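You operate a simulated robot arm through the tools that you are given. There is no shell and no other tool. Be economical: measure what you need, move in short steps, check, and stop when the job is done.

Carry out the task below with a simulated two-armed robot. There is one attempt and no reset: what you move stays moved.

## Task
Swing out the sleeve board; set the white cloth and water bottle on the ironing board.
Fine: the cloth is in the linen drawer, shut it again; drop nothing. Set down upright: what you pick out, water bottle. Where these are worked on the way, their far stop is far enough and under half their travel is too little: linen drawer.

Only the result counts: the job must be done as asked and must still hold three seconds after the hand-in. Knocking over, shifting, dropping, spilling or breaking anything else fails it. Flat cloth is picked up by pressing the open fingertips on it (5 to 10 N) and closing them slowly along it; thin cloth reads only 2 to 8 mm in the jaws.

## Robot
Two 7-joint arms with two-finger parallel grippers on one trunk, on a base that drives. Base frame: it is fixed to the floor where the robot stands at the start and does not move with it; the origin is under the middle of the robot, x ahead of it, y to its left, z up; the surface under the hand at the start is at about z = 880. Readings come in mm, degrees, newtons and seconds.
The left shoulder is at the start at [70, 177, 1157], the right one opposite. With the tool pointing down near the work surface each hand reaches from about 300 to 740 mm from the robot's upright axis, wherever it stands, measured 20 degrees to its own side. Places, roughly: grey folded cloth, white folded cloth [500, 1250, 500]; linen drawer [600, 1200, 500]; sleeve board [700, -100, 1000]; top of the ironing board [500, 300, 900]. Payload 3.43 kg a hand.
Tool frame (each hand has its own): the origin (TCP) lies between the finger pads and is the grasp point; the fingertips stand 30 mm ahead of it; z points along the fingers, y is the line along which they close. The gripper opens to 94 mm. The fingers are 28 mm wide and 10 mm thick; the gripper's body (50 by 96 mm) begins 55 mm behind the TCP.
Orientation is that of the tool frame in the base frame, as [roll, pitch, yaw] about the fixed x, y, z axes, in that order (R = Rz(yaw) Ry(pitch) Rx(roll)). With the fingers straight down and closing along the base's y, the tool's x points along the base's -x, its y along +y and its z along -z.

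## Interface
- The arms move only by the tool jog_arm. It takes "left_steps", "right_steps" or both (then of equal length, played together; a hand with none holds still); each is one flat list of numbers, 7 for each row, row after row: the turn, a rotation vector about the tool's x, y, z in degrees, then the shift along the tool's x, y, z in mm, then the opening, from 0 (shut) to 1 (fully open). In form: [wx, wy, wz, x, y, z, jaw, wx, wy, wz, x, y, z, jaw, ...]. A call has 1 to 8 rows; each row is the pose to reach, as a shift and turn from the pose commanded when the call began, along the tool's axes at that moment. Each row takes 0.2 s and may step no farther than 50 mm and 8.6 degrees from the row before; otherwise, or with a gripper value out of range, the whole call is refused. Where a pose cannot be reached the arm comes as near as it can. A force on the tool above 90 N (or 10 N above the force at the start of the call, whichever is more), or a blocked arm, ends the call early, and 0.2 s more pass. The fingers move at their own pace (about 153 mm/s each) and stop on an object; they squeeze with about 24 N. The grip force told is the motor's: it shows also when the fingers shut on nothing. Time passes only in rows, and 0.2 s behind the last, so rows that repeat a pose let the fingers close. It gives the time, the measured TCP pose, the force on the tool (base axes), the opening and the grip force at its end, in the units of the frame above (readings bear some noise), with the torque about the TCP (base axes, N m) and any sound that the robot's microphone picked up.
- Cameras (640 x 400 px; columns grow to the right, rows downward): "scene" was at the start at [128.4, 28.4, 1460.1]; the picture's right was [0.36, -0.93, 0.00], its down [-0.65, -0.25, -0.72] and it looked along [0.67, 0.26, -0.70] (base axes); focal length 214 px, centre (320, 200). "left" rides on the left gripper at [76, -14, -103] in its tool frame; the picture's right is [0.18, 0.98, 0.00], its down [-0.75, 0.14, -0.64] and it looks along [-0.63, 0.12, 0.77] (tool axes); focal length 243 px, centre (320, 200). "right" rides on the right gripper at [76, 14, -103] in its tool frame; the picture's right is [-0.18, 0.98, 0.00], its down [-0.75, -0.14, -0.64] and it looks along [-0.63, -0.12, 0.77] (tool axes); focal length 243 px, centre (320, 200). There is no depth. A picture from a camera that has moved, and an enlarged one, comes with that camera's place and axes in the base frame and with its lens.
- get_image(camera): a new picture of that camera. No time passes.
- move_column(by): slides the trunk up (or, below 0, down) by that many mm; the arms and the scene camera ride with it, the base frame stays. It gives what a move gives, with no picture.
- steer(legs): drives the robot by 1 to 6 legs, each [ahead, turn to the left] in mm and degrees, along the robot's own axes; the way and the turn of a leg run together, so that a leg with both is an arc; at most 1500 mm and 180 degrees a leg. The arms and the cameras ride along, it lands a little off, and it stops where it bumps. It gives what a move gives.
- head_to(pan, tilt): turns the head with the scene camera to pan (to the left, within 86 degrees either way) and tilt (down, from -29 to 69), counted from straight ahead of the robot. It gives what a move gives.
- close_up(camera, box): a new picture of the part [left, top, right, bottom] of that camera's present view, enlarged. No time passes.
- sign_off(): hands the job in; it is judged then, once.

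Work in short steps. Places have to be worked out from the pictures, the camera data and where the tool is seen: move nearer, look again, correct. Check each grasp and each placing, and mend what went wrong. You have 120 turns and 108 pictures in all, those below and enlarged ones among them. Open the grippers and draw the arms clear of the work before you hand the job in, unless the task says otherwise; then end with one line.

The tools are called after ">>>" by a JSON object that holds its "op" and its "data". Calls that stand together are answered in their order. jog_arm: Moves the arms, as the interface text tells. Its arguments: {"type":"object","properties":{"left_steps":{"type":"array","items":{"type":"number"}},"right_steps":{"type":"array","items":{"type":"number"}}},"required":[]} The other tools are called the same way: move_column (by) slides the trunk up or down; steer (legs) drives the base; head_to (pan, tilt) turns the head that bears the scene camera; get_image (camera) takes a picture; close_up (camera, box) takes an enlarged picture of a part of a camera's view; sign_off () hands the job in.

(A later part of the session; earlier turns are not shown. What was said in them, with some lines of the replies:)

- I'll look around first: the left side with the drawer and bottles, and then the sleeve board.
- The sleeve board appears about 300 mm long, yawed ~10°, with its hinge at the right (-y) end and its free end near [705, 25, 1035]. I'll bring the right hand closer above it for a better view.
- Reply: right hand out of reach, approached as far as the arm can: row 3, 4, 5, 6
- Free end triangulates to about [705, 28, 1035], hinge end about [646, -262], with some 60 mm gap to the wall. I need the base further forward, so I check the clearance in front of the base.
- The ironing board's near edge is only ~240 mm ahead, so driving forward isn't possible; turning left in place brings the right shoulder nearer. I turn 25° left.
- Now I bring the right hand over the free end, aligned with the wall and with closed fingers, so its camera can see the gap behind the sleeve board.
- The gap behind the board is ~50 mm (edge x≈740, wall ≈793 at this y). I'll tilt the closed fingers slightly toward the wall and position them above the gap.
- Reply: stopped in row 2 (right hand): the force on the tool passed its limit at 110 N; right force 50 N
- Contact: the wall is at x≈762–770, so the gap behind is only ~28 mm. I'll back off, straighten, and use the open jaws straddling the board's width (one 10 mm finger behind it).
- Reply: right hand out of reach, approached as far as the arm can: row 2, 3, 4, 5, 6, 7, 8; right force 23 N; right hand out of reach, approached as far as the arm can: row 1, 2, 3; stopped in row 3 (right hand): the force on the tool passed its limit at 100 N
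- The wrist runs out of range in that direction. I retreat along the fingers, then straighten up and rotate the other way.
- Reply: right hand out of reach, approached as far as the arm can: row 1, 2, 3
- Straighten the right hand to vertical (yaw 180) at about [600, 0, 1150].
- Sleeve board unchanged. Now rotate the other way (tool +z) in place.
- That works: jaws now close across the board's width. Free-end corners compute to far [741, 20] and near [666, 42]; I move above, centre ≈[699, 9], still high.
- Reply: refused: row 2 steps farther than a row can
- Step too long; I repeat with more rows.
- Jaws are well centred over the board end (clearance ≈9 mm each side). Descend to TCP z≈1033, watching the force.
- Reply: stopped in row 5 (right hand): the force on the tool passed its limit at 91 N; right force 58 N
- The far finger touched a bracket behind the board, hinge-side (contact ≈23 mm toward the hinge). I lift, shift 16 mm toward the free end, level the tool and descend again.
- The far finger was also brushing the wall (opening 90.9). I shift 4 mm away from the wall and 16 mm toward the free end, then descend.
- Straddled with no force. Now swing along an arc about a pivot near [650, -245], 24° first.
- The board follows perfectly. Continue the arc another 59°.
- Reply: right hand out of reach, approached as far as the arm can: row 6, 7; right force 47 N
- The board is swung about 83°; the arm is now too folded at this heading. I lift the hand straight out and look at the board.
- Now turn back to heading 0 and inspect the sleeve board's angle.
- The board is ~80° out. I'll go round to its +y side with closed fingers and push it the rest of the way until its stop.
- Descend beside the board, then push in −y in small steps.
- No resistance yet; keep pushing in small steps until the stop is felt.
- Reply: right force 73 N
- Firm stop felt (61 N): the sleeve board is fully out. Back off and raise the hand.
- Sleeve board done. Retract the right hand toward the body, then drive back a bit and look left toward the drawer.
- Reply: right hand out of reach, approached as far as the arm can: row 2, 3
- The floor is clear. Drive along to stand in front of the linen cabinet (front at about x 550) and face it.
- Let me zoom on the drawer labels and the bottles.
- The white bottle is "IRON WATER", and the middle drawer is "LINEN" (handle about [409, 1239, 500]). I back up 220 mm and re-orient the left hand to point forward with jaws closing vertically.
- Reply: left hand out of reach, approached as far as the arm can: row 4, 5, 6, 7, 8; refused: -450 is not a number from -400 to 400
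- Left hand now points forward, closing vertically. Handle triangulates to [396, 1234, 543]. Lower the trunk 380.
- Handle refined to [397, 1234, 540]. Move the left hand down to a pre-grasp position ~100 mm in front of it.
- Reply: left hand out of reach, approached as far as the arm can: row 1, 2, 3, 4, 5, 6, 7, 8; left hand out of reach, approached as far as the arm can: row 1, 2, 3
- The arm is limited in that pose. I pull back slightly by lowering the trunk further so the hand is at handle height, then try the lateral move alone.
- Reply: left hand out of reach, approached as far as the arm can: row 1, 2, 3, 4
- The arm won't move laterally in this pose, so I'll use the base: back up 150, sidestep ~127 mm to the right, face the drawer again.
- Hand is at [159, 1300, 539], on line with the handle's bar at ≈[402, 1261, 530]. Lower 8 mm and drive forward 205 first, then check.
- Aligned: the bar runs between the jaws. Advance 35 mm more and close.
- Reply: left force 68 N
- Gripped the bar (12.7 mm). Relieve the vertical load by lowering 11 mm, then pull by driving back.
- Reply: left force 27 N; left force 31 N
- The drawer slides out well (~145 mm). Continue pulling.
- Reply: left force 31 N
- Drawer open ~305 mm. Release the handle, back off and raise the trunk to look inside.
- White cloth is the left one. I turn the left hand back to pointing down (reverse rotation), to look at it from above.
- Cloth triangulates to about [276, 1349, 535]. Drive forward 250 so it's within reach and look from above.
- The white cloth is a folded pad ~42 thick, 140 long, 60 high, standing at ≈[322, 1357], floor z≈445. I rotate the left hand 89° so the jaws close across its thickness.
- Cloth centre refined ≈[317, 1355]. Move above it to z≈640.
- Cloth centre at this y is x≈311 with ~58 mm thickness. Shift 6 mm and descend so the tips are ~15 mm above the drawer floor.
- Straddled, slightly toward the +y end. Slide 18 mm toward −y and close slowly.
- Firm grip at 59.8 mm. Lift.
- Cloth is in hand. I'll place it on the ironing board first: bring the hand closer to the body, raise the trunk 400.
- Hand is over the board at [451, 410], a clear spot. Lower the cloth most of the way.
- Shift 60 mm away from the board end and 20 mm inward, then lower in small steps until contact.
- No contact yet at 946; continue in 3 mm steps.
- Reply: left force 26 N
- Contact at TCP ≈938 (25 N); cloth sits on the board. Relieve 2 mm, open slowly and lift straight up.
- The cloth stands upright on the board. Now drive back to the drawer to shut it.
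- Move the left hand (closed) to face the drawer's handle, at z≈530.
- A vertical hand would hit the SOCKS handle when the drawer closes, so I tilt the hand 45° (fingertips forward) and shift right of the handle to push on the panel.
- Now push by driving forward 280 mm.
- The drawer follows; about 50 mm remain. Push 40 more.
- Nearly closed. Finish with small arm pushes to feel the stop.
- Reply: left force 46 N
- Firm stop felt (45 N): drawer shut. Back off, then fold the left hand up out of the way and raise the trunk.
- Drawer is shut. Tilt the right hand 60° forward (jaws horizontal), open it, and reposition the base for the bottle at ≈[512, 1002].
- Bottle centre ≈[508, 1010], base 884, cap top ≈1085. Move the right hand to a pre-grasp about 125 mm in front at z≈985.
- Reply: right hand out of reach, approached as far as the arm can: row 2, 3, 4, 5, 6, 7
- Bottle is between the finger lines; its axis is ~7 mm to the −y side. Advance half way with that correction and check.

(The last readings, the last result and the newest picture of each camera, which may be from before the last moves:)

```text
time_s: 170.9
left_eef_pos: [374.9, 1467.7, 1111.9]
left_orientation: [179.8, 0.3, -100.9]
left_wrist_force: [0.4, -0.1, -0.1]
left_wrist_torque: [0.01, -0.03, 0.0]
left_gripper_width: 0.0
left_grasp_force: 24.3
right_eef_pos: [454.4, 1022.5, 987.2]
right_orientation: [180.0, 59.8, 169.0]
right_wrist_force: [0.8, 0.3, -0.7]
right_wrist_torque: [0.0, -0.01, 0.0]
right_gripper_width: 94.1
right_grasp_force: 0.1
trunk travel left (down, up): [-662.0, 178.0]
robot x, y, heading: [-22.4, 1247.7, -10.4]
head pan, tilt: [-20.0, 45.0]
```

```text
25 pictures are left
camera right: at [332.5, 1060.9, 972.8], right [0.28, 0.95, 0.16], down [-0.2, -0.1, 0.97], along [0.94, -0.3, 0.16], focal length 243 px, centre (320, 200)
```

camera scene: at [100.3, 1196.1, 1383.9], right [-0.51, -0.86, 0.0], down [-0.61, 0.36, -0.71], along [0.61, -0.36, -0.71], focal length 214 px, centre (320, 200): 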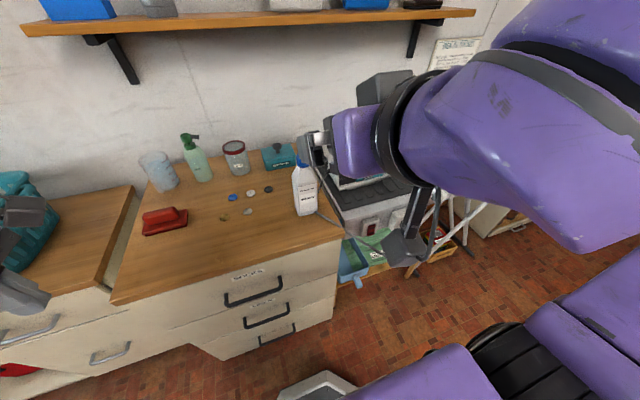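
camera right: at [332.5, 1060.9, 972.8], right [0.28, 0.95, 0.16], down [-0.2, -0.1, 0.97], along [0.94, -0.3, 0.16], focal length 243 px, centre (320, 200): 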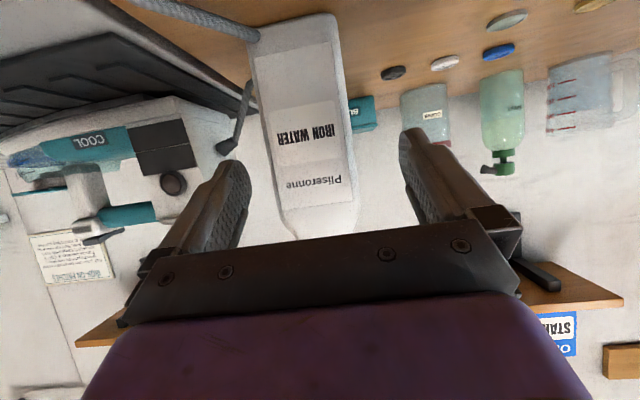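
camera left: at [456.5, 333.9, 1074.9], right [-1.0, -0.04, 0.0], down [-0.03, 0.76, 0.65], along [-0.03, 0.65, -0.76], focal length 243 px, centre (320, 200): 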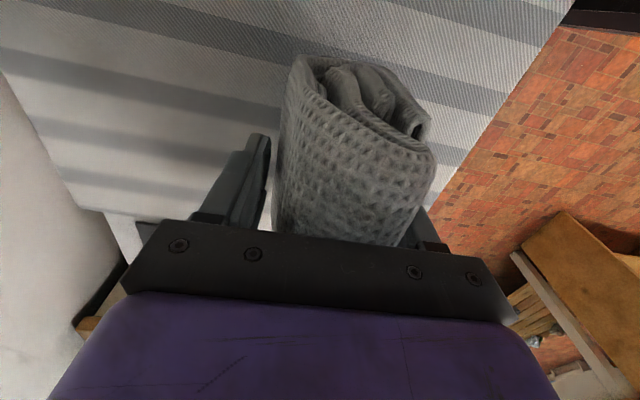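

Bottle axis is still ~5 mm to the −y side. Advance the remaining ~48 mm with that correction; then close.

>>> {"op": "jog_arm", "data": {"right_steps": [0, 0, 0, 0, -5, 0, 1, 0, 0, 0, -8, -5, 14, 1, 0, 0, 0, -16, -5, 28, 1, 0, 0, 0, -24, -5, 41.5, 1, 0, 0, 0, -24, -5, 41.5, 1]}}

>>> {"op": "get_image", "data": {"camera": "right"}}

>>> {"op": "close_up", "data": {"camera": "scene", "box": [220, 130, 420, 270]}}

```text
time_s: 172.1
left_eef_pos: [374.8, 1468.0, 1110.3]
left_orientation: [179.7, 0.3, -100.9]
left_wrist_force: [0.2, 1.0, 0.1]
left_wrist_torque: [0.02, 0.03, 0.01]
left_gripper_width: 0.0
left_grasp_force: 23.7
right_eef_pos: [497.9, 1010.7, 988.7]
right_orientation: [-179.9, 59.7, 168.9]
right_wrist_force: [-0.5, -0.5, 0.2]
right_wrist_torque: [-0.02, 0.01, 0.02]
right_gripper_width: 93.8
right_grasp_force: 0.1
trunk travel left (down, up): [-662.0, 178.0]
robot x, y, heading: [-19.1, 1244.0, -10.3]
head pan, tilt: [-20.0, 45.0]
```

```text
24 pictures are left
camera right: at [377.3, 1048.3, 973.5], right [0.28, 0.95, 0.16], down [-0.2, -0.1, 0.97], along [0.94, -0.3, 0.16], focal length 243 px, centre (320, 200)
```

right: 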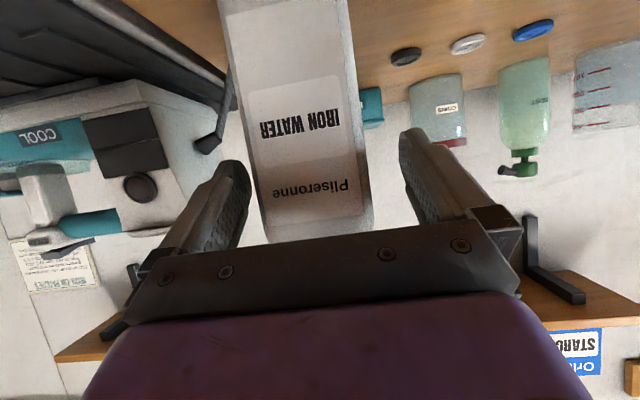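

```text
2.86 times, centred on (320, 200) of scene
camera zoom: at [100.0, 1195.7, 1383.9], right [-0.51, -0.86, 0.0], down [-0.61, 0.36, -0.71], along [0.61, -0.36, -0.71], focal length 613 px, centre (320, 200)
```

zoom: 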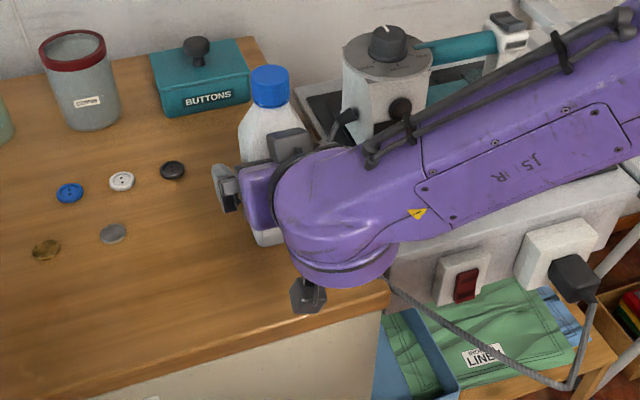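

The bottle's front face is still ~20 mm ahead of the TCP, width ≈70 mm, ~6 mm to −y. Advance 38 mm more with the correction, then check.

>>> {"op": "jog_arm", "data": {"right_steps": [0, 0, 0, 0, -6, 0, 1, 0, 0, 0, -6.4, -6, 11, 1, 0, 0, 0, -12.8, -6, 22, 1, 0, 0, 0, -19, -6, 33, 1, 0, 0, 0, -19, -6, 33, 1]}}

>>> {"op": "get_image", "data": {"camera": "right"}}

```text
time_s: 173.3
left_eef_pos: [376.4, 1468.5, 1110.8]
left_orientation: [179.8, 0.3, -101.1]
left_wrist_force: [0.1, -0.7, 0.2]
left_wrist_torque: [-0.01, 0.0, 0.01]
left_gripper_width: 0.0
left_grasp_force: 23.0
right_eef_pos: [533.6, 995.3, 987.3]
right_orientation: [-179.9, 59.7, 169.0]
right_wrist_force: [-0.3, 0.4, 0.8]
right_wrist_torque: [-0.06, -0.04, 0.0]
right_gripper_width: 93.9
right_grasp_force: 0.0
trunk travel left (down, up): [-662.0, 178.0]
robot x, y, heading: [-20.0, 1246.8, -10.5]
head pan, tilt: [-20.0, 45.0]
```

```text
22 pictures are left
camera right: at [411.9, 1033.6, 973.2], right [0.28, 0.95, 0.16], down [-0.2, -0.1, 0.97], along [0.94, -0.3, 0.16], focal length 243 px, centre (320, 200)
```

right: 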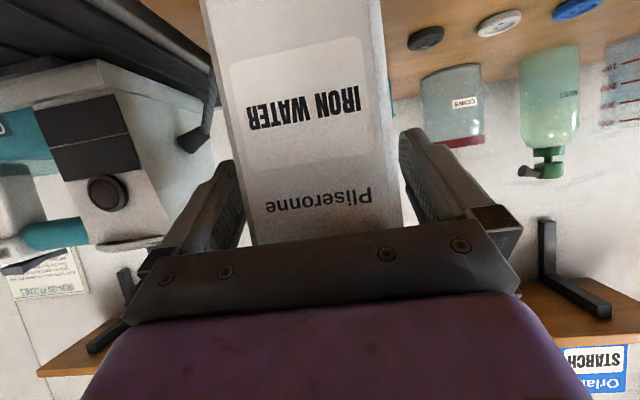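

The bottle is centred between the fingers with its front face ~25 mm inside. Close slowly.

>>> {"op": "jog_arm", "data": {"right_steps": [0, 0, 0, 0, 0, 0, 0.85, 0, 0, 0, 0, 0, 0, 0.75, 0, 0, 0, 0, 0, 0, 0.65, 0, 0, 0, 0, 0, 0, 0.5, 0, 0, 0, 0, 0, 0, 0, 0, 0, 0, 0, 0, 0, 0]}}

>>> {"op": "get_image", "data": {"camera": "right"}}

```text
time_s: 174.7
left_eef_pos: [376.3, 1469.7, 1110.6]
left_orientation: [179.8, 0.3, -100.8]
left_wrist_force: [0.6, -0.2, 1.0]
left_wrist_torque: [0.01, -0.01, -0.02]
left_gripper_width: 0.0
left_grasp_force: 24.0
right_eef_pos: [533.3, 995.7, 986.4]
right_orientation: [-179.9, 59.7, 169.0]
right_wrist_force: [0.2, 1.6, 0.8]
right_wrist_torque: [0.09, -0.12, 0.03]
right_gripper_width: 68.5
right_grasp_force: 24.2
trunk travel left (down, up): [-662.0, 178.0]
robot x, y, heading: [-20.7, 1247.0, -10.5]
head pan, tilt: [-20.0, 45.0]
```

```text
21 pictures are left
camera right: at [412.0, 1034.0, 973.2], right [0.28, 0.95, 0.16], down [-0.2, -0.1, 0.97], along [0.94, -0.3, 0.16], focal length 243 px, centre (320, 200)
```

right: 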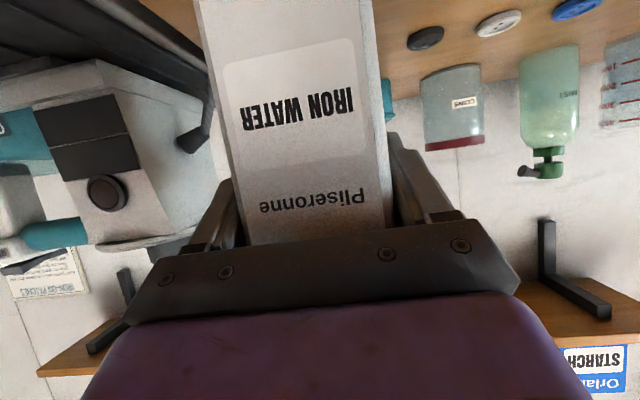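

Gripped at 68.5 mm. Lift straight up.

>>> {"op": "jog_arm", "data": {"right_steps": [0, 0, 0, -13, 0, -7.6, 0, 0, 0, 0, -34.5, 0, -20.2, 0, 0, 0, 0, -60.4, 0, -35.3, 0, 0, 0, 0, -90, 0, -52.6, 0, 0, 0, 0, -120, 0, -70.2, 0]}}

>>> {"op": "get_image", "data": {"camera": "scene"}}

```text
time_s: 175.9
left_eef_pos: [375.1, 1468.1, 1110.9]
left_orientation: [179.7, 0.4, -100.9]
left_wrist_force: [0.2, 0.9, 0.0]
left_wrist_torque: [-0.04, -0.01, -0.01]
left_gripper_width: 0.0
left_grasp_force: 24.2
right_eef_pos: [533.4, 996.0, 1129.0]
right_orientation: [-179.9, 59.7, 169.0]
right_wrist_force: [-0.1, -0.4, -3.7]
right_wrist_torque: [-0.01, -0.05, -0.03]
right_gripper_width: 68.4
right_grasp_force: 23.5
trunk travel left (down, up): [-662.0, 178.0]
robot x, y, heading: [-15.8, 1248.9, -10.7]
head pan, tilt: [-20.0, 45.0]
```

```text
20 pictures are left
camera scene: at [99.8, 1195.6, 1383.9], right [-0.51, -0.86, 0.0], down [-0.61, 0.36, -0.71], along [0.61, -0.36, -0.71], focal length 214 px, centre (320, 200)
```

scene: 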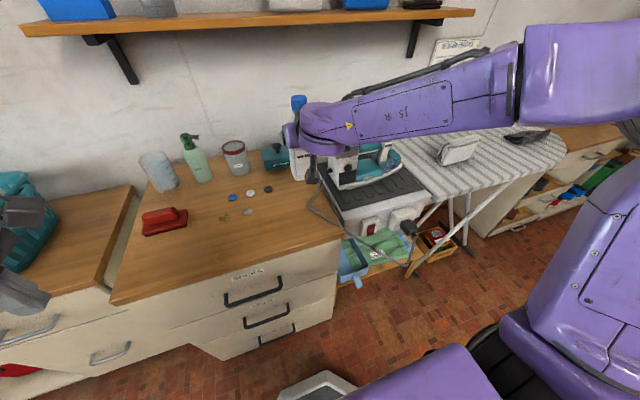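

Bottle is securely lifted (≈0.4 kg). Back away, raise the trunk 150 for clearance, and drive to the ironing board.

>>> {"op": "steer", "data": {"legs": [[-250, 0]]}}

>>> {"op": "move_column", "data": {"by": 150}}

>>> {"op": "steer", "data": {"legs": [[0, -70.2], [949, 0], [0, 72.8]]}}

>>> {"op": "head_to", "data": {"pan": -5, "tilt": 50}}

>>> {"op": "get_image", "data": {"camera": "scene"}}

```text
time_s: 177.7
left_eef_pos: [130.3, 1514.3, 1109.7]
left_orientation: [179.8, 0.2, -100.7]
left_wrist_force: [0.7, 0.3, 0.1]
left_wrist_torque: [0.05, 0.0, 0.01]
left_gripper_width: 0.0
left_grasp_force: 23.7
right_eef_pos: [290.0, 1043.4, 1128.4]
right_orientation: [-179.9, 59.7, 169.3]
right_wrist_force: [0.3, -0.3, -4.3]
right_wrist_torque: [-0.03, -0.03, 0.03]
right_gripper_width: 68.4
right_grasp_force: 24.1
trunk travel left (down, up): [-662.0, 178.0]
robot x, y, heading: [-264.2, 1296.5, -10.1]
head pan, tilt: [-20.0, 45.0]
```

```text
time_s: 179.5
left_eef_pos: [130.0, 1514.5, 1259.2]
left_orientation: [179.7, 0.2, -100.6]
left_wrist_force: [0.0, -0.6, -0.5]
left_wrist_torque: [0.0, -0.01, -0.01]
left_gripper_width: 0.0
left_grasp_force: 23.4
right_eef_pos: [289.0, 1044.4, 1278.2]
right_orientation: [-179.9, 59.7, 169.3]
right_wrist_force: [0.6, 0.1, -4.3]
right_wrist_torque: [-0.01, -0.01, 0.03]
right_gripper_width: 68.3
right_grasp_force: 24.1
trunk travel left (down, up): [-812.0, 28.0]
robot x, y, heading: [-267.1, 1293.8, -10.1]
head pan, tilt: [-20.0, 45.0]
```

```text
time_s: 190.6
left_eef_pos: [265.1, 595.8, 1261.0]
left_orientation: [179.7, 0.3, -100.0]
left_wrist_force: [0.1, 0.0, -0.9]
left_wrist_torque: [0.01, 0.0, 0.03]
left_gripper_width: 0.0
left_grasp_force: 23.9
right_eef_pos: [430.3, 126.6, 1278.0]
right_orientation: [-180.0, 59.7, 169.9]
right_wrist_force: [0.0, -0.2, -4.1]
right_wrist_torque: [0.0, -0.03, -0.02]
right_gripper_width: 68.4
right_grasp_force: 23.7
trunk travel left (down, up): [-812.0, 28.0]
robot x, y, heading: [-126.2, 369.1, -9.3]
head pan, tilt: [-20.0, 45.0]
```

```text
time_s: 191.3
left_eef_pos: [266.1, 596.1, 1260.4]
left_orientation: [179.7, 0.3, -100.1]
left_wrist_force: [-0.5, 0.0, 0.2]
left_wrist_torque: [0.0, -0.02, 0.01]
left_gripper_width: 0.0
left_grasp_force: 24.0
right_eef_pos: [429.6, 126.6, 1277.8]
right_orientation: [-179.9, 59.6, 170.0]
right_wrist_force: [0.1, -0.4, -3.2]
right_wrist_torque: [0.0, -0.06, -0.02]
right_gripper_width: 68.4
right_grasp_force: 24.2
trunk travel left (down, up): [-812.0, 28.0]
robot x, y, heading: [-128.7, 368.2, -9.4]
head pan, tilt: [-5.0, 50.0]
```

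```text
19 pictures are left
camera scene: at [-2.3, 340.1, 1527.0], right [-0.25, -0.97, 0.0], down [-0.74, 0.19, -0.64], along [0.62, -0.16, -0.77], focal length 214 px, centre (320, 200)
```

scene: 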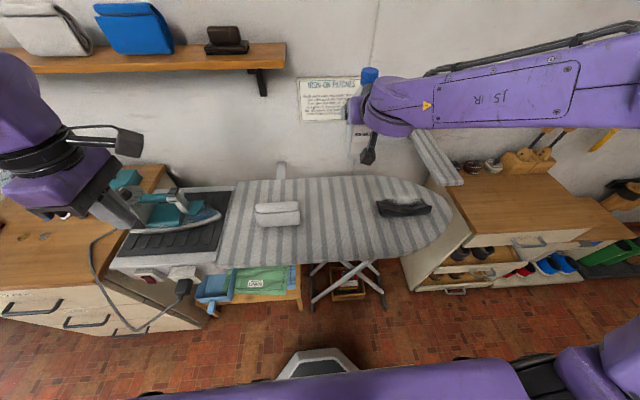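

The bottle hangs over a clear spot at ≈[440, 126]. Lower the trunk 150, then the arm toward the surface.

>>> {"op": "move_column", "data": {"by": -150}}

>>> {"op": "jog_arm", "data": {"right_steps": [0, 0, 0, 30.2, 0, 17.7, 0, 0, 0, 0, 60.4, 0, 35.3, 0, 0, 0, 0, 86.3, 0, 50.5, 0, 0, 0, 0, 100, 0, 58.5, 0, 0, 0, 0, 100, 0, 58.5, 0]}}

>>> {"op": "get_image", "data": {"camera": "right"}}

>>> {"op": "get_image", "data": {"camera": "scene"}}

```text
time_s: 193.1
left_eef_pos: [265.1, 596.2, 1109.8]
left_orientation: [179.7, 0.3, -100.0]
left_wrist_force: [-0.9, 0.3, -0.2]
left_wrist_torque: [0.02, -0.02, -0.01]
left_gripper_width: 0.0
left_grasp_force: 23.7
right_eef_pos: [430.6, 127.5, 1127.3]
right_orientation: [-179.9, 59.7, 169.9]
right_wrist_force: [-0.1, -0.2, -2.9]
right_wrist_torque: [-0.02, -0.04, 0.0]
right_gripper_width: 68.4
right_grasp_force: 23.9
trunk travel left (down, up): [-662.0, 178.0]
robot x, y, heading: [-131.3, 365.5, -9.7]
head pan, tilt: [-5.0, 50.0]
```

```text
time_s: 194.3
left_eef_pos: [265.9, 596.6, 1110.3]
left_orientation: [179.7, 0.3, -100.0]
left_wrist_force: [-0.1, 1.1, -0.8]
left_wrist_torque: [0.0, -0.04, 0.03]
left_gripper_width: 0.1
left_grasp_force: 24.5
right_eef_pos: [430.6, 128.3, 1009.0]
right_orientation: [-179.8, 59.7, 169.9]
right_wrist_force: [0.6, 0.1, -3.2]
right_wrist_torque: [-0.03, -0.04, -0.04]
right_gripper_width: 68.2
right_grasp_force: 24.1
trunk travel left (down, up): [-662.0, 178.0]
robot x, y, heading: [-127.8, 367.2, -9.5]
head pan, tilt: [-5.0, 50.0]
```

```text
18 pictures are left
camera right: at [309.2, 164.5, 995.8], right [0.27, 0.95, 0.16], down [-0.2, -0.11, 0.97], along [0.94, -0.29, 0.16], focal length 243 px, centre (320, 200)
```

right: 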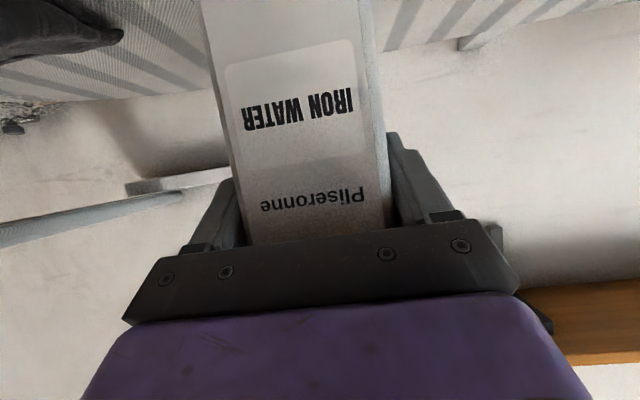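

```text
17 pictures are left
camera scene: at [-2.7, 340.0, 1377.0], right [-0.25, -0.97, 0.0], down [-0.74, 0.19, -0.64], along [0.62, -0.16, -0.77], focal length 214 px, centre (320, 200)
```

scene: 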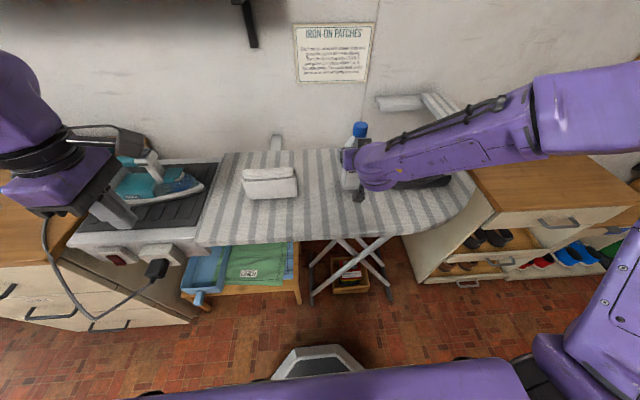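

Lower in small steps until contact (expected at TCP ≈992).

>>> {"op": "jog_arm", "data": {"right_steps": [0, 0, 0, 4.3, 0, 2.5, 0, 0, 0, 0, 8.6, 0, 5, 0, 0, 0, 0, 11.2, 0, 6.6, 0, 0, 0, 0, 13.8, 0, 8.1, 0, 0, 0, 0, 13.8, 0, 8.1, 0]}}

```text
time_s: 195.5
left_eef_pos: [264.5, 596.5, 1111.2]
left_orientation: [179.7, 0.3, -100.0]
left_wrist_force: [0.2, -0.2, 0.4]
left_wrist_torque: [0.0, 0.03, 0.01]
left_gripper_width: 0.0
left_grasp_force: 23.8
right_eef_pos: [429.8, 127.3, 996.0]
right_orientation: [-179.9, 59.7, 169.9]
right_wrist_force: [-0.2, 0.9, -4.4]
right_wrist_torque: [0.01, -0.04, 0.0]
right_gripper_width: 68.4
right_grasp_force: 24.2
trunk travel left (down, up): [-662.0, 178.0]
robot x, y, heading: [-128.7, 368.4, -9.6]
head pan, tilt: [-5.0, 50.0]
```

>>> {"op": "jog_arm", "data": {"right_steps": [0, 0, 0, 1.7, 0, 1, 0, 0, 0, 0, 3.4, 0, 2, 0, 0, 0, 0, 5.2, 0, 3, 0, 0, 0, 0, 6.9, 0, 4, 0, 0, 0, 0, 6.9, 0, 4, 0]}}

```text
time_s: 196.7
left_eef_pos: [264.2, 596.4, 1109.9]
left_orientation: [179.7, 0.4, -99.9]
left_wrist_force: [0.8, -0.6, 0.0]
left_wrist_torque: [-0.01, 0.01, -0.03]
left_gripper_width: 0.2
left_grasp_force: 24.3
right_eef_pos: [430.3, 126.2, 987.9]
right_orientation: [-180.0, 59.7, 169.9]
right_wrist_force: [-0.6, -0.6, -3.1]
right_wrist_torque: [0.02, -0.03, 0.0]
right_gripper_width: 68.3
right_grasp_force: 24.6
trunk travel left (down, up): [-662.0, 178.0]
robot x, y, heading: [-130.1, 372.6, -9.7]
head pan, tilt: [-5.0, 50.0]
```

No contact yet at 988; continue gently, 2 mm per row.

>>> {"op": "jog_arm", "data": {"right_steps": [0, 0, 0, 1.7, 0, 1, 0, 0, 0, 0, 3.4, 0, 2, 0, 0, 0, 0, 5.2, 0, 3, 0, 0, 0, 0, 6.9, 0, 4, 0, 0, 0, 0, 6.9, 0, 4, 0]}}

>>> {"op": "close_up", "data": {"camera": "scene", "box": [290, 110, 450, 230]}}

```text
time_s: 197.9
left_eef_pos: [263.8, 596.8, 1111.4]
left_orientation: [179.9, 0.3, -100.0]
left_wrist_force: [0.1, 0.2, -0.2]
left_wrist_torque: [0.0, 0.04, 0.03]
left_gripper_width: 0.0
left_grasp_force: 24.1
right_eef_pos: [429.0, 127.5, 982.3]
right_orientation: [-179.9, 59.9, 169.8]
right_wrist_force: [1.0, -2.1, 17.4]
right_wrist_torque: [0.11, 0.19, 0.0]
right_gripper_width: 68.1
right_grasp_force: 23.6
trunk travel left (down, up): [-662.0, 178.0]
robot x, y, heading: [-128.9, 371.7, -9.5]
head pan, tilt: [-5.0, 50.0]
```

```text
3.33 times, centred on (370, 170) of scene
camera zoom: at [-4.9, 341.0, 1377.3], right [-0.25, -0.97, 0.0], down [-0.74, 0.19, -0.64], along [0.62, -0.16, -0.77], focal length 715 px, centre (153, 300)
```

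zoom: 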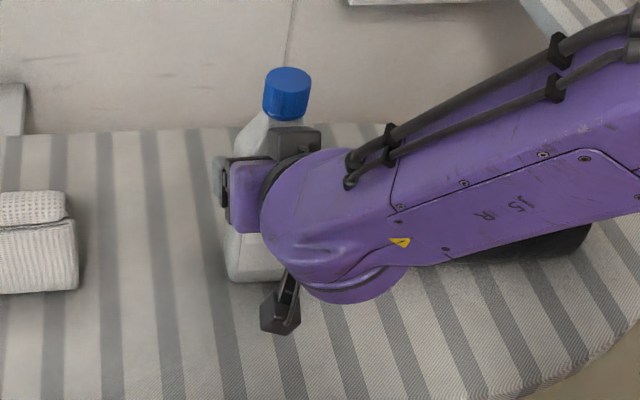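

Contact felt (bottle on board). Ease up 1 mm, open slowly and retreat straight back.

>>> {"op": "jog_arm", "data": {"right_steps": [0, 0, 0, -1, 0, -0.6, 0, 0, 0, 0, -1, 0, -0.6, 0.77, 0, 0, 0, -1, 0, -0.6, 0.85, 0, 0, 0, -1, 0, -0.6, 1, 0, 0, 0, -1, 0, -0.6, 1, 0, 0, 0, 14, 0, -26.5, 1, 0, 0, 0, 29, 0, -52, 1, 0, 0, 0, 49, 0, -87, 1]}}

>>> {"op": "get_image", "data": {"camera": "right"}}

>>> {"op": "get_image", "data": {"camera": "scene"}}

```text
time_s: 199.7
left_eef_pos: [263.6, 597.0, 1112.0]
left_orientation: [179.9, 0.4, -100.0]
left_wrist_force: [-0.6, 0.2, -0.5]
left_wrist_torque: [-0.01, -0.03, 0.0]
left_gripper_width: 0.0
left_grasp_force: 23.6
right_eef_pos: [329.4, 145.4, 983.3]
right_orientation: [-180.0, 59.7, 169.9]
right_wrist_force: [-1.3, -0.4, 0.6]
right_wrist_torque: [-0.01, -0.02, 0.0]
right_gripper_width: 93.9
right_grasp_force: 0.2
trunk travel left (down, up): [-662.0, 178.0]
robot x, y, heading: [-126.3, 369.9, -9.3]
head pan, tilt: [-5.0, 50.0]
```

```text
15 pictures are left
camera right: at [208.4, 181.4, 968.0], right [0.26, 0.95, 0.16], down [-0.2, -0.11, 0.97], along [0.94, -0.29, 0.16], focal length 243 px, centre (320, 200)
```

right: 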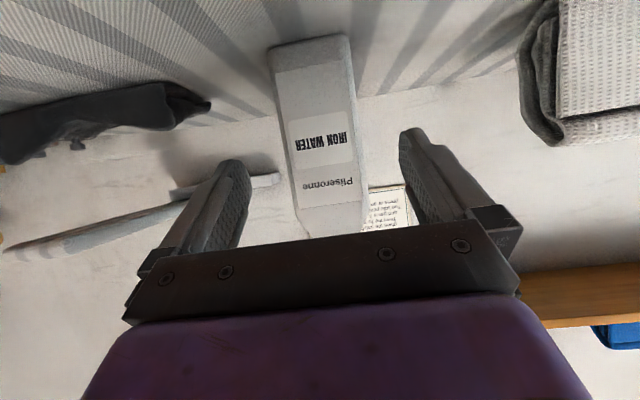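

```text
14 pictures are left
camera scene: at [-5.1, 340.7, 1377.2], right [-0.25, -0.97, 0.0], down [-0.74, 0.19, -0.64], along [0.62, -0.16, -0.77], focal length 214 px, centre (320, 200)
```

scene: 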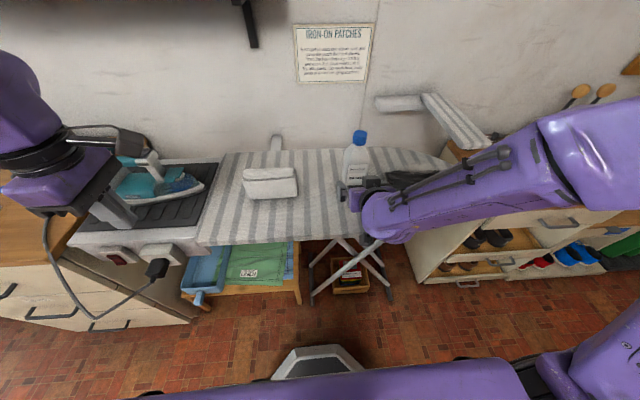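

The bottle stands upright on the board. Back the robot away, open the left gripper and do a final check.

>>> {"op": "steer", "data": {"legs": [[-250, 0]]}}

>>> {"op": "jog_arm", "data": {"left_steps": [0, 0, 0, 0, 0, 0, 1, 0, 0, 0, 0, 0, 0, 1]}}

>>> {"op": "head_to", "data": {"pan": 10, "tilt": 35}}

>>> {"op": "get_image", "data": {"camera": "scene"}}

>>> {"op": "close_up", "data": {"camera": "scene", "box": [200, 90, 500, 280]}}

```text
time_s: 201.5
left_eef_pos: [14.3, 639.0, 1110.9]
left_orientation: [179.7, 0.3, -99.9]
left_wrist_force: [-0.4, -0.3, -0.2]
left_wrist_torque: [0.01, 0.02, 0.03]
left_gripper_width: 0.0
left_grasp_force: 24.0
right_eef_pos: [81.2, 187.0, 981.2]
right_orientation: [-179.9, 59.6, 170.0]
right_wrist_force: [0.2, -0.3, -0.5]
right_wrist_torque: [0.03, 0.01, 0.01]
right_gripper_width: 93.9
right_grasp_force: 0.1
trunk travel left (down, up): [-662.0, 178.0]
robot x, y, heading: [-375.8, 412.9, -9.5]
head pan, tilt: [-5.0, 50.0]
```

```text
time_s: 202.1
left_eef_pos: [13.6, 639.6, 1109.7]
left_orientation: [179.7, 0.3, -99.8]
left_wrist_force: [0.6, 0.0, 0.0]
left_wrist_torque: [0.0, 0.01, 0.0]
left_gripper_width: 93.9
left_grasp_force: 0.1
right_eef_pos: [81.9, 188.3, 981.2]
right_orientation: [-179.9, 59.7, 170.0]
right_wrist_force: [0.3, -0.2, -0.2]
right_wrist_torque: [0.0, 0.03, 0.0]
right_gripper_width: 93.8
right_grasp_force: 0.0
trunk travel left (down, up): [-662.0, 178.0]
robot x, y, heading: [-379.3, 413.3, -9.4]
head pan, tilt: [-5.0, 50.0]
```

```text
time_s: 202.9
left_eef_pos: [13.7, 638.9, 1111.1]
left_orientation: [179.7, 0.3, -99.8]
left_wrist_force: [-0.3, 0.0, 0.6]
left_wrist_torque: [-0.02, 0.04, 0.01]
left_gripper_width: 94.1
left_grasp_force: 0.0
right_eef_pos: [80.8, 187.6, 980.8]
right_orientation: [-179.9, 59.7, 170.0]
right_wrist_force: [0.3, -0.4, -0.5]
right_wrist_torque: [0.01, -0.01, 0.0]
right_gripper_width: 93.9
right_grasp_force: 0.0
trunk travel left (down, up): [-662.0, 178.0]
robot x, y, heading: [-378.6, 410.1, -9.1]
head pan, tilt: [10.0, 35.0]
```

```text
13 pictures are left
camera scene: at [-239.9, 402.1, 1398.7], right [0.01, -1.0, 0.0], down [-0.57, -0.01, -0.82], along [0.82, 0.01, -0.57], focal length 214 px, centre (320, 200)
```

scene: 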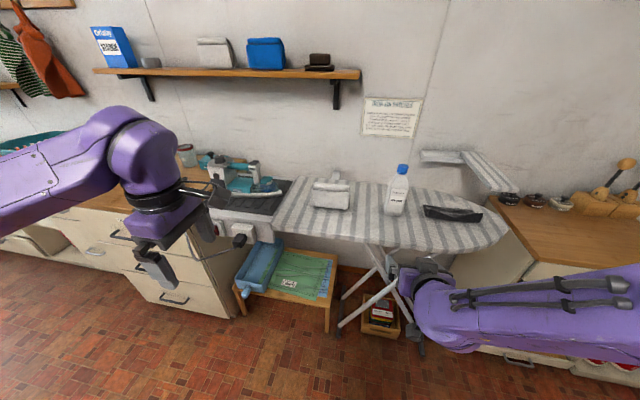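

```text
2.11 times, centred on (350, 185) of scene
camera zoom: at [-239.9, 402.1, 1398.7], right [0.01, -1.0, 0.0], down [-0.57, -0.01, -0.82], along [0.82, 0.01, -0.57], focal length 452 px, centre (257, 232)
```

zoom: 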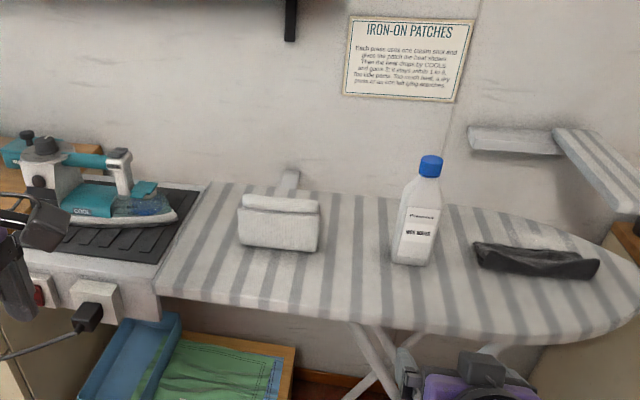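

The cloth and bottle stand on the board, the sleeve board is out, the drawer is shut, and the hands are open and clear. Hand in.

>>> {"op": "sign_off", "data": {}}

```text
The job is handed in.
```

I've handed in the job: the sleeve board is swung out to its stop, the white cloth and the IRON WATER bottle stand upright on the ironing board, and the linen drawer is shut.
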